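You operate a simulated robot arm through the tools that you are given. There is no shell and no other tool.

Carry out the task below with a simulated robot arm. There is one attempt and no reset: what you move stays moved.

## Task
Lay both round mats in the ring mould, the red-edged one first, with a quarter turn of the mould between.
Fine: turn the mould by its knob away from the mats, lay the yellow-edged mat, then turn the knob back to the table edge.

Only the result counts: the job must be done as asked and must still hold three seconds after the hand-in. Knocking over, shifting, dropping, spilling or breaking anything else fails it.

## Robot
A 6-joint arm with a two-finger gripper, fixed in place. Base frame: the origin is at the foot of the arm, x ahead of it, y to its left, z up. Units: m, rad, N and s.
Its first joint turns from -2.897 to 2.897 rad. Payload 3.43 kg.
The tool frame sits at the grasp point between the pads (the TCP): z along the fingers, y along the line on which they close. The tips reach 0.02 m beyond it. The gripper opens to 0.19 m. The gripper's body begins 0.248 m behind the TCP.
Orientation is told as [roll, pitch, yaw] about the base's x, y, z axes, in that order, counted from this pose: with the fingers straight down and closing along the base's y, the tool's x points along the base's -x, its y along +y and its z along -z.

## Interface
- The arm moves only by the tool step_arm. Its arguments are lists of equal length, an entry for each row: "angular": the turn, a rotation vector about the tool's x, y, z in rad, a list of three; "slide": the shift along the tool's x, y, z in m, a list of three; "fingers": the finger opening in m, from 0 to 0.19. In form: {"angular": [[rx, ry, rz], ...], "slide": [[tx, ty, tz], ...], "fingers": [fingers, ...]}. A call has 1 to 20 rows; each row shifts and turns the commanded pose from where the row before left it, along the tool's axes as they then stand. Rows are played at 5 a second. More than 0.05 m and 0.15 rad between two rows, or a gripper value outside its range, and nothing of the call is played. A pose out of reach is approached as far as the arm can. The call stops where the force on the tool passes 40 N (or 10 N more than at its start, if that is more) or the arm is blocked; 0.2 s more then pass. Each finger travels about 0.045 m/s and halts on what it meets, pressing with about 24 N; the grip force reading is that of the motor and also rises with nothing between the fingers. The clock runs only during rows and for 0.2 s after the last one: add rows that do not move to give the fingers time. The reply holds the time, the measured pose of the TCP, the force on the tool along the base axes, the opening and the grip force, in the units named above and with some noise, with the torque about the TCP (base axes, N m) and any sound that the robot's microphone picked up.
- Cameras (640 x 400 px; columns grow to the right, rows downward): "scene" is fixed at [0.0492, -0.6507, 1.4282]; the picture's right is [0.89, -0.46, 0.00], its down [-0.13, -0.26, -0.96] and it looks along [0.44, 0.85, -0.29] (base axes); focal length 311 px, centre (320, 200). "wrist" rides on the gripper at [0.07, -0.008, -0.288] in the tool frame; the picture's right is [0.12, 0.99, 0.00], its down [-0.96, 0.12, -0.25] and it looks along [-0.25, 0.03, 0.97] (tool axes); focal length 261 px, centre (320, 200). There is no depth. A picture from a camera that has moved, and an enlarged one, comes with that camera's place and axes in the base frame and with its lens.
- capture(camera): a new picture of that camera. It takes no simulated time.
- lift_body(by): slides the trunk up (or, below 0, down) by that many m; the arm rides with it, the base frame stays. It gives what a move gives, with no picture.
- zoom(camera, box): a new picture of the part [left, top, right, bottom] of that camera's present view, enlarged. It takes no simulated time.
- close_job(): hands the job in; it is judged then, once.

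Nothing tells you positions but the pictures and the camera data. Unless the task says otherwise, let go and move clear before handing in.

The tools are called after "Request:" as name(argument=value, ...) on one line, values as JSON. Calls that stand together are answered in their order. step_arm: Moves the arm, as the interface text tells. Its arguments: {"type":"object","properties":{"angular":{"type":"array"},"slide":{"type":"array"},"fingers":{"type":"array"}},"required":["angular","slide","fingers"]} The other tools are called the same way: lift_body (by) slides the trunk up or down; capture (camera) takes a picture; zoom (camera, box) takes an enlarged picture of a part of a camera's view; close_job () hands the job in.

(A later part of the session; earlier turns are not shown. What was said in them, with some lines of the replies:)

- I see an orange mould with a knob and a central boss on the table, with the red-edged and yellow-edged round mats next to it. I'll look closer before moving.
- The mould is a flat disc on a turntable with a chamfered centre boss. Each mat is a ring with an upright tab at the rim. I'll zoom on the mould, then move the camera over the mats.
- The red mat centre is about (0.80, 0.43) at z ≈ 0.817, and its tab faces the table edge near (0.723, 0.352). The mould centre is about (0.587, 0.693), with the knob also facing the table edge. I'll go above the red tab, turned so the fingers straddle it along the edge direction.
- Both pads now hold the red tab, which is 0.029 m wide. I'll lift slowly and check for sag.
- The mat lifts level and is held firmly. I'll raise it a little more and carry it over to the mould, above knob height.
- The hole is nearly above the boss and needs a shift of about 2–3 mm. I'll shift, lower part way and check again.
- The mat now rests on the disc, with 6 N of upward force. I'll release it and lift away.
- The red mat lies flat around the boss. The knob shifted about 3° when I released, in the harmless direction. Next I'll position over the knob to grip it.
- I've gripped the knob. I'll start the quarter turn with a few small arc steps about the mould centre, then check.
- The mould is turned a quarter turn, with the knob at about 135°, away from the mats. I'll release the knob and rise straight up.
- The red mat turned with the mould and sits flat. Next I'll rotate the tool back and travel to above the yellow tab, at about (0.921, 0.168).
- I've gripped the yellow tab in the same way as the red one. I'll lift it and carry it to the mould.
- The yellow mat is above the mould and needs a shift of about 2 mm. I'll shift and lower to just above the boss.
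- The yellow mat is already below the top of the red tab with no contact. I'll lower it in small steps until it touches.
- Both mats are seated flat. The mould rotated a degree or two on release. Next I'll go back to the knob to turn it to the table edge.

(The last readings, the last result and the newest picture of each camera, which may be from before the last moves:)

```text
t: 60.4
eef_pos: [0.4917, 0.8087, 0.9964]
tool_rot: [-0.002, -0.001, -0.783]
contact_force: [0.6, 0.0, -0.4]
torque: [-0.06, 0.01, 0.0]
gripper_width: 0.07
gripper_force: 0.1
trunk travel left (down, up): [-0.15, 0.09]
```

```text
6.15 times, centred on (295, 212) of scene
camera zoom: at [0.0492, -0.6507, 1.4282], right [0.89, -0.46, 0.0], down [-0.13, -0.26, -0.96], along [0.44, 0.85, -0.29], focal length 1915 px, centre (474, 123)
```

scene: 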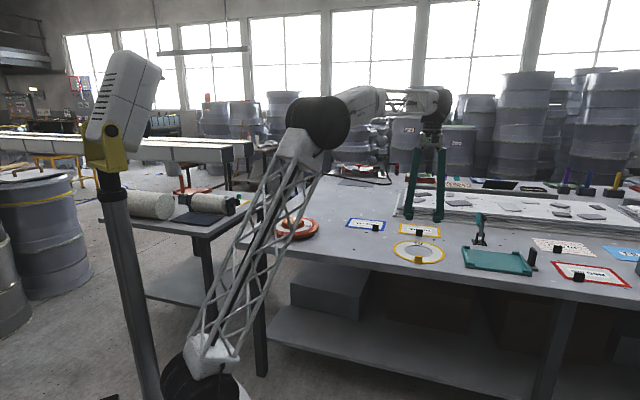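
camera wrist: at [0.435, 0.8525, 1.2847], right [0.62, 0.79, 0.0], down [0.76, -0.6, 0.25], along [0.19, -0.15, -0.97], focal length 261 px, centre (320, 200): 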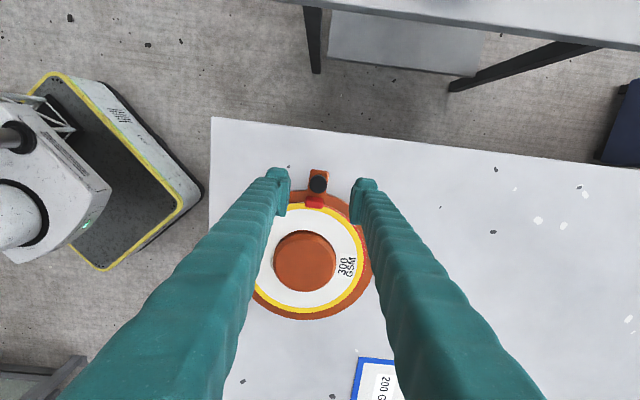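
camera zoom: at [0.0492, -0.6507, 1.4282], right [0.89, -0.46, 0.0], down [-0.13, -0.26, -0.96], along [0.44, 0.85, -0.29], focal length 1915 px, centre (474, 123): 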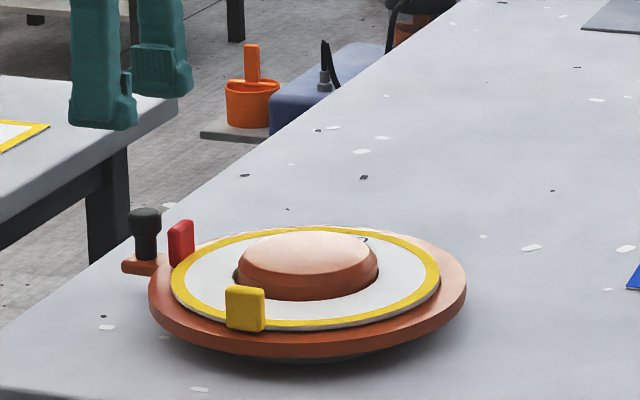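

Request:
step_arm(angular=[[0, 0, 0.045], [0, 0, 0], [0, 0, 0], [0, 0, 0]], slide=[[-0.0013, -0.0008, 0.035], [0, 0, 0.04], [0, 0, 0.0325], [0, 0, 0]], fingers=[0.07, 0.07, 0.07, 0.07])

Request:
zoom(camera="wrist", box=[240, 100, 400, 300])

Request:
zoom(camera="scene", box=[255, 180, 335, 245])

```text
t: 61.4
eef_pos: [0.4931, 0.8037, 0.8907]
tool_rot: [-0.001, 0.0, -0.827]
contact_force: [-0.4, -0.2, 0.2]
torque: [-0.01, 0.0, -0.01]
gripper_width: 0.0699
gripper_force: 0.1
trunk travel left (down, up): [-0.15, 0.09]
```

```text
2.00 times, centred on (320, 200) of wrist
camera zoom: at [0.4384, 0.8509, 1.1787], right [0.65, 0.76, 0.0], down [0.74, -0.63, 0.25], along [0.19, -0.16, -0.97], focal length 521 px, centre (320, 200)
```

zoom: 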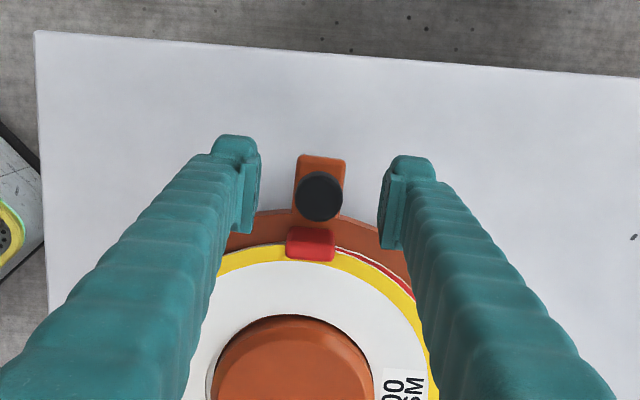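

```text
6.15 times, centred on (295, 212) of scene
camera zoom: at [0.0492, -0.6507, 1.4282], right [0.89, -0.46, 0.0], down [-0.13, -0.26, -0.96], along [0.44, 0.85, -0.29], focal length 1915 px, centre (474, 123)
```

zoom: 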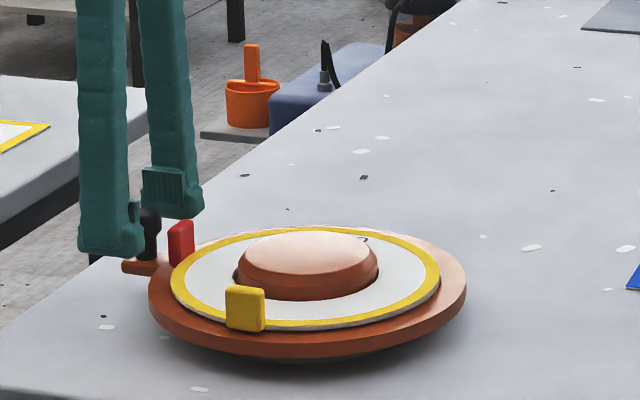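

Request:
step_arm(angular=[[0, 0, 0], [0, 0, 0], [0, 0, 0], [0, 0, 0], [0, 0, 0], [0, 0, 0], [0, 0, 0]], slide=[[0.002, 0, 0], [0, 0, 0], [0, 0, 0], [0, 0, 0], [0, 0, 0], [0, 0, 0], [0, 0, 0]], fingers=[0.07, 0.055, 0.04, 0.03, 0.015, 0.015, 0.015])

Request:
zoom(camera="wrist", box=[240, 100, 400, 300])

```text
t: 63.0
eef_pos: [0.4915, 0.8068, 0.891]
tool_rot: [0.001, 0.0, -0.827]
contact_force: [-1.1, -0.8, 0.0]
torque: [0.01, 0.06, -0.26]
gripper_width: 0.0229
gripper_force: 44.9
trunk travel left (down, up): [-0.15, 0.09]
```

```text
2.00 times, centred on (320, 200) of wrist
camera zoom: at [0.4373, 0.8528, 1.1791], right [0.65, 0.76, 0.0], down [0.74, -0.63, 0.25], along [0.19, -0.16, -0.97], focal length 521 px, centre (320, 200)
```

zoom: 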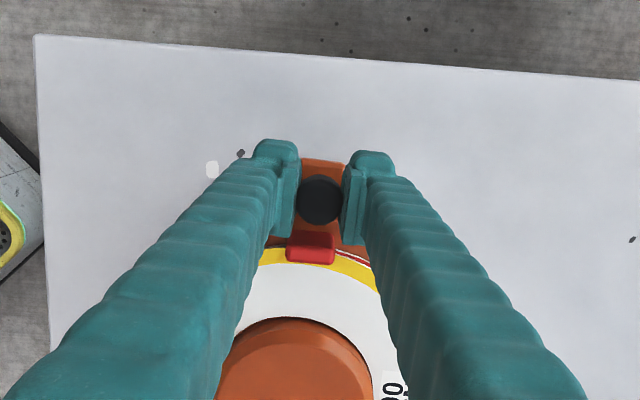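

The knob is gripped. Now I'll turn it back counter-clockwise, about 46° in this first half.

Request:
step_arm(angular=[[0, 0, -0.0504], [0, 0, 0], [0, 0, -0.1008], [0, 0, 0], [0, 0, -0.1008], [0, 0, 0], [0, 0, -0.1008], [0, 0, 0], [0, 0, -0.1008], [0, 0, 0], [0, 0, -0.1008], [0, 0, 0], [0, 0, -0.1008], [0, 0, 0], [0, 0, -0.1008], [0, 0, 0], [0, 0, -0.0504]], slide=[[0, 0, 0], [0, -0.0155, 0], [0, 0, 0], [0, -0.0155, 0], [0, 0, 0], [0, -0.0155, 0], [0, 0, 0], [0, -0.0155, 0], [0, 0, 0], [0, -0.0155, 0], [0, 0, 0], [0, -0.0155, 0], [0, 0, 0], [0, -0.0155, 0], [0, 0, 0], [0, -0.0155, 0], [0, 0, 0]], fingers=[0.015, 0.015, 0.015, 0.015, 0.015, 0.015, 0.015, 0.015, 0.015, 0.015, 0.015, 0.015, 0.015, 0.015, 0.015, 0.015, 0.015])

Request:
zoom(camera="scene", box=[255, 180, 335, 245])

Request:
zoom(camera="wrist", box=[240, 100, 400, 300])

```text
t: 66.6
eef_pos: [0.4423, 0.697, 0.8916]
tool_rot: [-0.003, -0.001, -0.022]
contact_force: [-3.2, -4.8, -4.9]
torque: [-0.1, 0.13, -0.64]
gripper_width: 0.0232
gripper_force: 45.2
trunk travel left (down, up): [-0.15, 0.09]
```

```text
6.15 times, centred on (295, 212) of scene
camera zoom: at [0.0492, -0.6507, 1.4282], right [0.89, -0.46, 0.0], down [-0.13, -0.26, -0.96], along [0.44, 0.85, -0.29], focal length 1915 px, centre (474, 123)
```

zoom: 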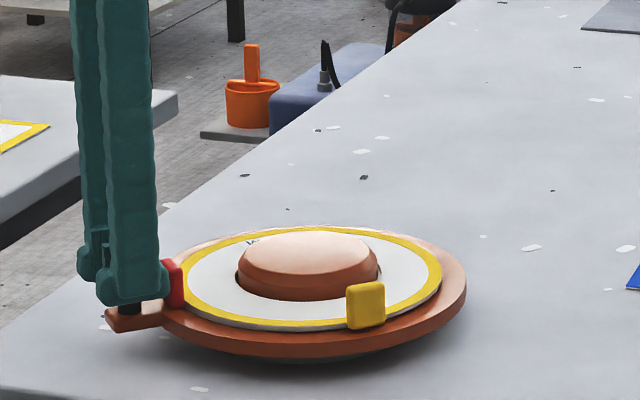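

```text
2.00 times, centred on (320, 200) of wrist
camera zoom: at [0.3711, 0.6905, 1.1794], right [-0.1, 1.0, 0.0], down [0.96, 0.1, 0.25], along [0.25, 0.02, -0.97], focal length 521 px, centre (320, 200)
```

zoom: 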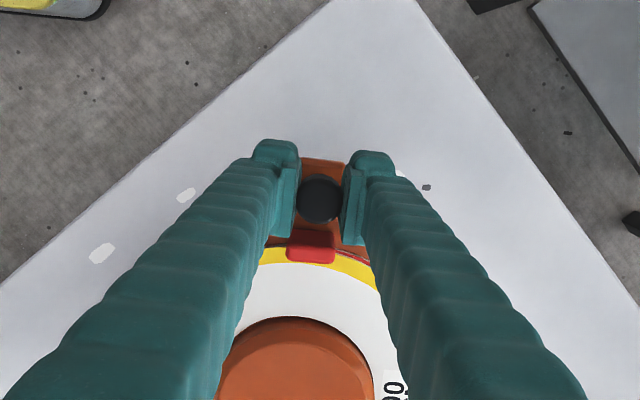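

Request:
step_arm(angular=[[0, 0, -0.0504], [0, 0, 0], [0, 0, -0.1008], [0, 0, 0], [0, 0, -0.1008], [0, 0, 0], [0, 0, -0.1008], [0, 0, 0], [0, 0, -0.1008], [0, 0, 0], [0, 0, -0.1008], [0, 0, 0], [0, 0, -0.1008], [0, 0, 0], [0, 0, -0.1008], [0, 0, 0], [0, 0, -0.0504], [0, 0, 0]], slide=[[0, 0, 0], [0, -0.0155, 0], [0, 0, 0], [0, -0.0155, 0], [0, 0, 0], [0, -0.0155, 0], [0, 0, 0], [0, -0.0155, 0], [0, 0, 0], [0, -0.0155, 0], [0, 0, 0], [0, -0.0155, 0], [0, 0, 0], [0, -0.0155, 0], [0, 0, 0], [0, -0.0155, 0], [0, 0, 0], [0, 0, 0]], fingers=[0.015, 0.015, 0.015, 0.015, 0.015, 0.015, 0.015, 0.015, 0.015, 0.015, 0.015, 0.015, 0.015, 0.015, 0.015, 0.015, 0.015, 0.015])

Request:
zoom(camera="scene", box=[265, 195, 325, 245])

Request:
zoom(camera="wrist", box=[240, 100, 400, 300])

```text
t: 70.4
eef_pos: [0.487, 0.5837, 0.8915]
tool_rot: [0.0, 0.001, 0.787]
contact_force: [3.5, 2.9, 0.2]
torque: [0.09, -0.17, 0.01]
gripper_width: 0.0231
gripper_force: 44.9
trunk travel left (down, up): [-0.15, 0.09]
```

```text
8.00 times, centred on (295, 220) of scene
camera zoom: at [0.0492, -0.6507, 1.4282], right [0.89, -0.46, 0.0], down [-0.13, -0.26, -0.96], along [0.44, 0.85, -0.29], focal length 2490 px, centre (520, 40)
```

zoom: 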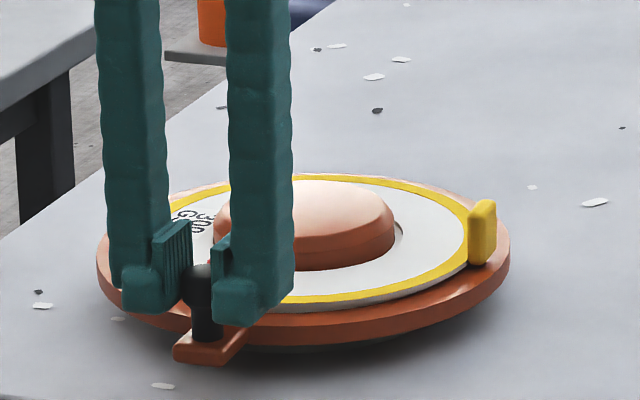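

```text
2.00 times, centred on (320, 200) of wrist
camera zoom: at [0.4431, 0.5287, 1.179], right [-0.79, 0.62, 0.0], down [0.6, 0.76, 0.25], along [0.15, 0.19, -0.97], focal length 521 px, centre (320, 200)
```

zoom: 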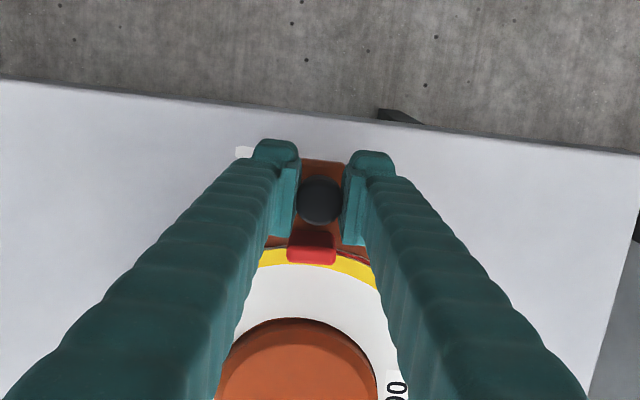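

The knob is back at its original place at the table edge. I'll release it and rise.

Request:
step_arm(angular=[[0, 0, 0], [0, 0, 0], [0, 0, 0], [0, 0, 0], [0, 0, 0], [0, 0, 0], [0, 0, 0], [0, 0, 0]], slide=[[0, 0, 0], [0, 0, 0], [0, 0, 0], [0, 0, -0.03], [0, 0, -0.05], [0, 0, -0.05], [0, 0, -0.05], [0, 0, 0]], fingers=[0.04, 0.055, 0.065, 0.065, 0.07, 0.08, 0.1, 0.1])

Request:
zoom(camera="scene", box=[265, 195, 325, 245])

Request:
zoom(camera="wrist", box=[220, 130, 420, 330])

Request:
capture(camera="scene")

```text
t: 72.2
eef_pos: [0.483, 0.5848, 1.0752]
tool_rot: [0.0, -0.002, 0.785]
contact_force: [-0.6, 0.8, 0.7]
torque: [0.01, -0.01, 0.0]
gripper_width: 0.0998
gripper_force: 0.1
trunk travel left (down, up): [-0.15, 0.09]
```

```text
8.00 times, centred on (295, 220) of scene
camera zoom: at [0.0492, -0.6507, 1.4282], right [0.89, -0.46, 0.0], down [-0.13, -0.26, -0.96], along [0.44, 0.85, -0.29], focal length 2490 px, centre (520, 40)
```

zoom: 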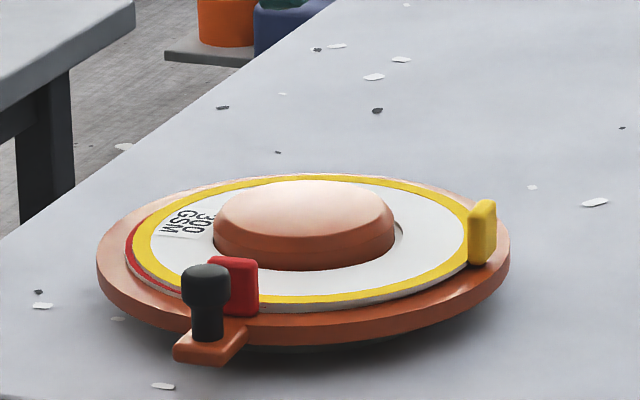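

```text
2.00 times, centred on (320, 230) of wrist
camera zoom: at [0.4391, 0.5304, 1.3618], right [-0.79, 0.62, 0.0], down [0.6, 0.76, 0.25], along [0.15, 0.19, -0.97], focal length 521 px, centre (320, 140)
```

zoom: 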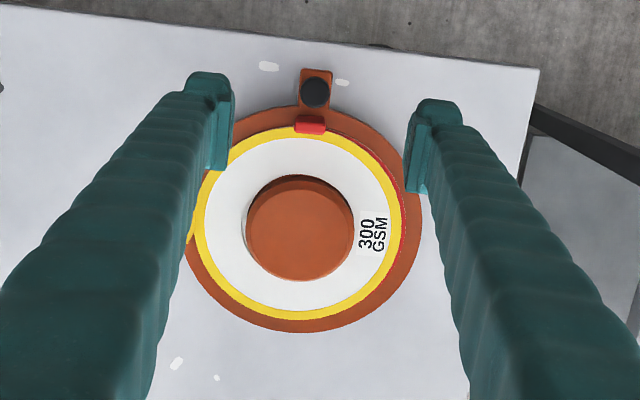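

```text
taken
```

scene: 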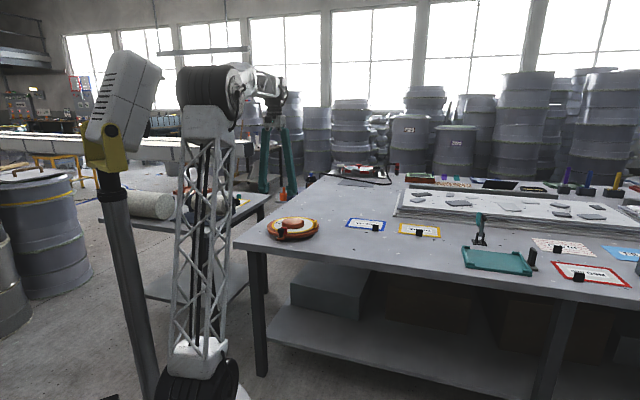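

Request:
zoom(camera="scene", box=[274, 212, 304, 240])

Request:
zoom(camera="scene", box=[298, 212, 328, 240])

Request:
zoom(camera="wrist", box=[270, 180, 370, 280])

```text
14.29 times, centred on (289, 226) of scene
camera zoom: at [0.0492, -0.6507, 1.4282], right [0.89, -0.46, 0.0], down [-0.13, -0.26, -0.96], along [0.44, 0.85, -0.29], focal length 4446 px, centre (763, -171)
```

zoom: 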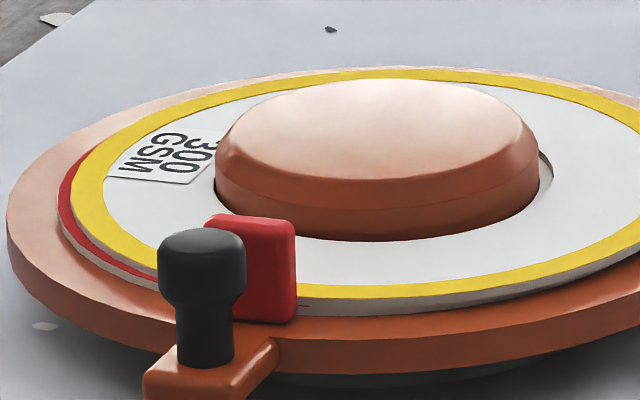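

```text
14.29 times, centred on (313, 226) of scene
camera zoom: at [0.0492, -0.6507, 1.4282], right [0.89, -0.46, 0.0], down [-0.13, -0.26, -0.96], along [0.44, 0.85, -0.29], focal length 4446 px, centre (420, -171)
```

zoom: 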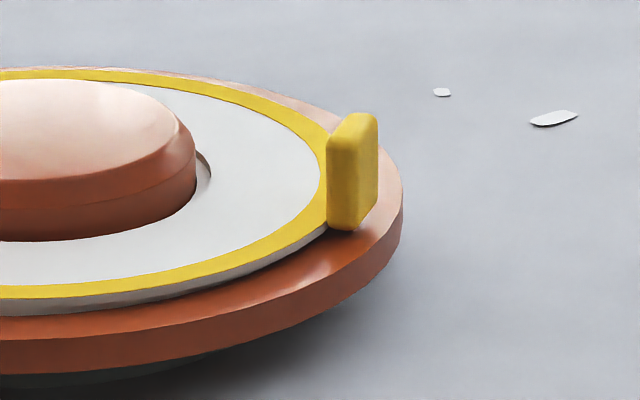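

```text
4.00 times, centred on (320, 230) of wrist
camera zoom: at [0.4391, 0.5304, 1.3618], right [-0.79, 0.62, 0.0], down [0.6, 0.76, 0.25], along [0.15, 0.19, -0.97], focal length 1043 px, centre (320, 80)
```

zoom: 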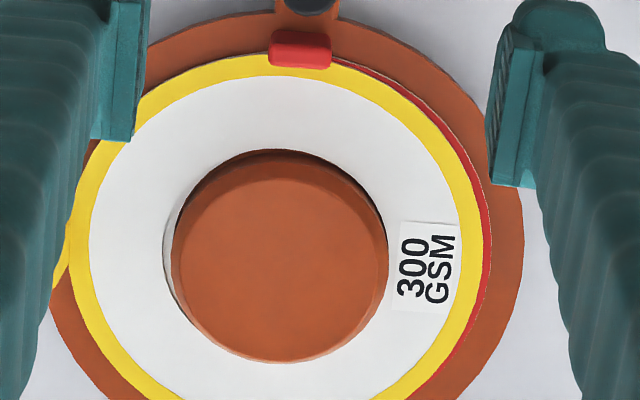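

Both mats lie flat around the boss, red below yellow. Their tabs are a quarter turn apart, the knob is back at the table edge, and the arm is clear. I'm handing in.

Request:
close_job()

```text
The job is handed in.
```

Both mats are in the ring mould, with the red-edged one underneath and the yellow-edged one on top. Both lie flat around the centre boss in the last close-up pictures. The job is handed in; no verdict came back.

- **Sequence:** I laid the red mat and turned the mould by its knob a quarter turn away from the mats. I then laid the yellow mat and turned the knob back to the table edge.
- **End state:** The knob is within about a degree of where it started. The two mat tabs sit about a quarter turn apart.
- **Small slips:** The mould turned about 3° when I let go of the red mat, and a degree or two when I let go of the yellow one. I allowed for both in the knob turns.
- **Offset:** The two mats are a few millimetres off-centre from each other, because the holes are slightly larger than the boss.

I saw nothing else on the table moved or knocked. The arm was released and clear before I handed in.
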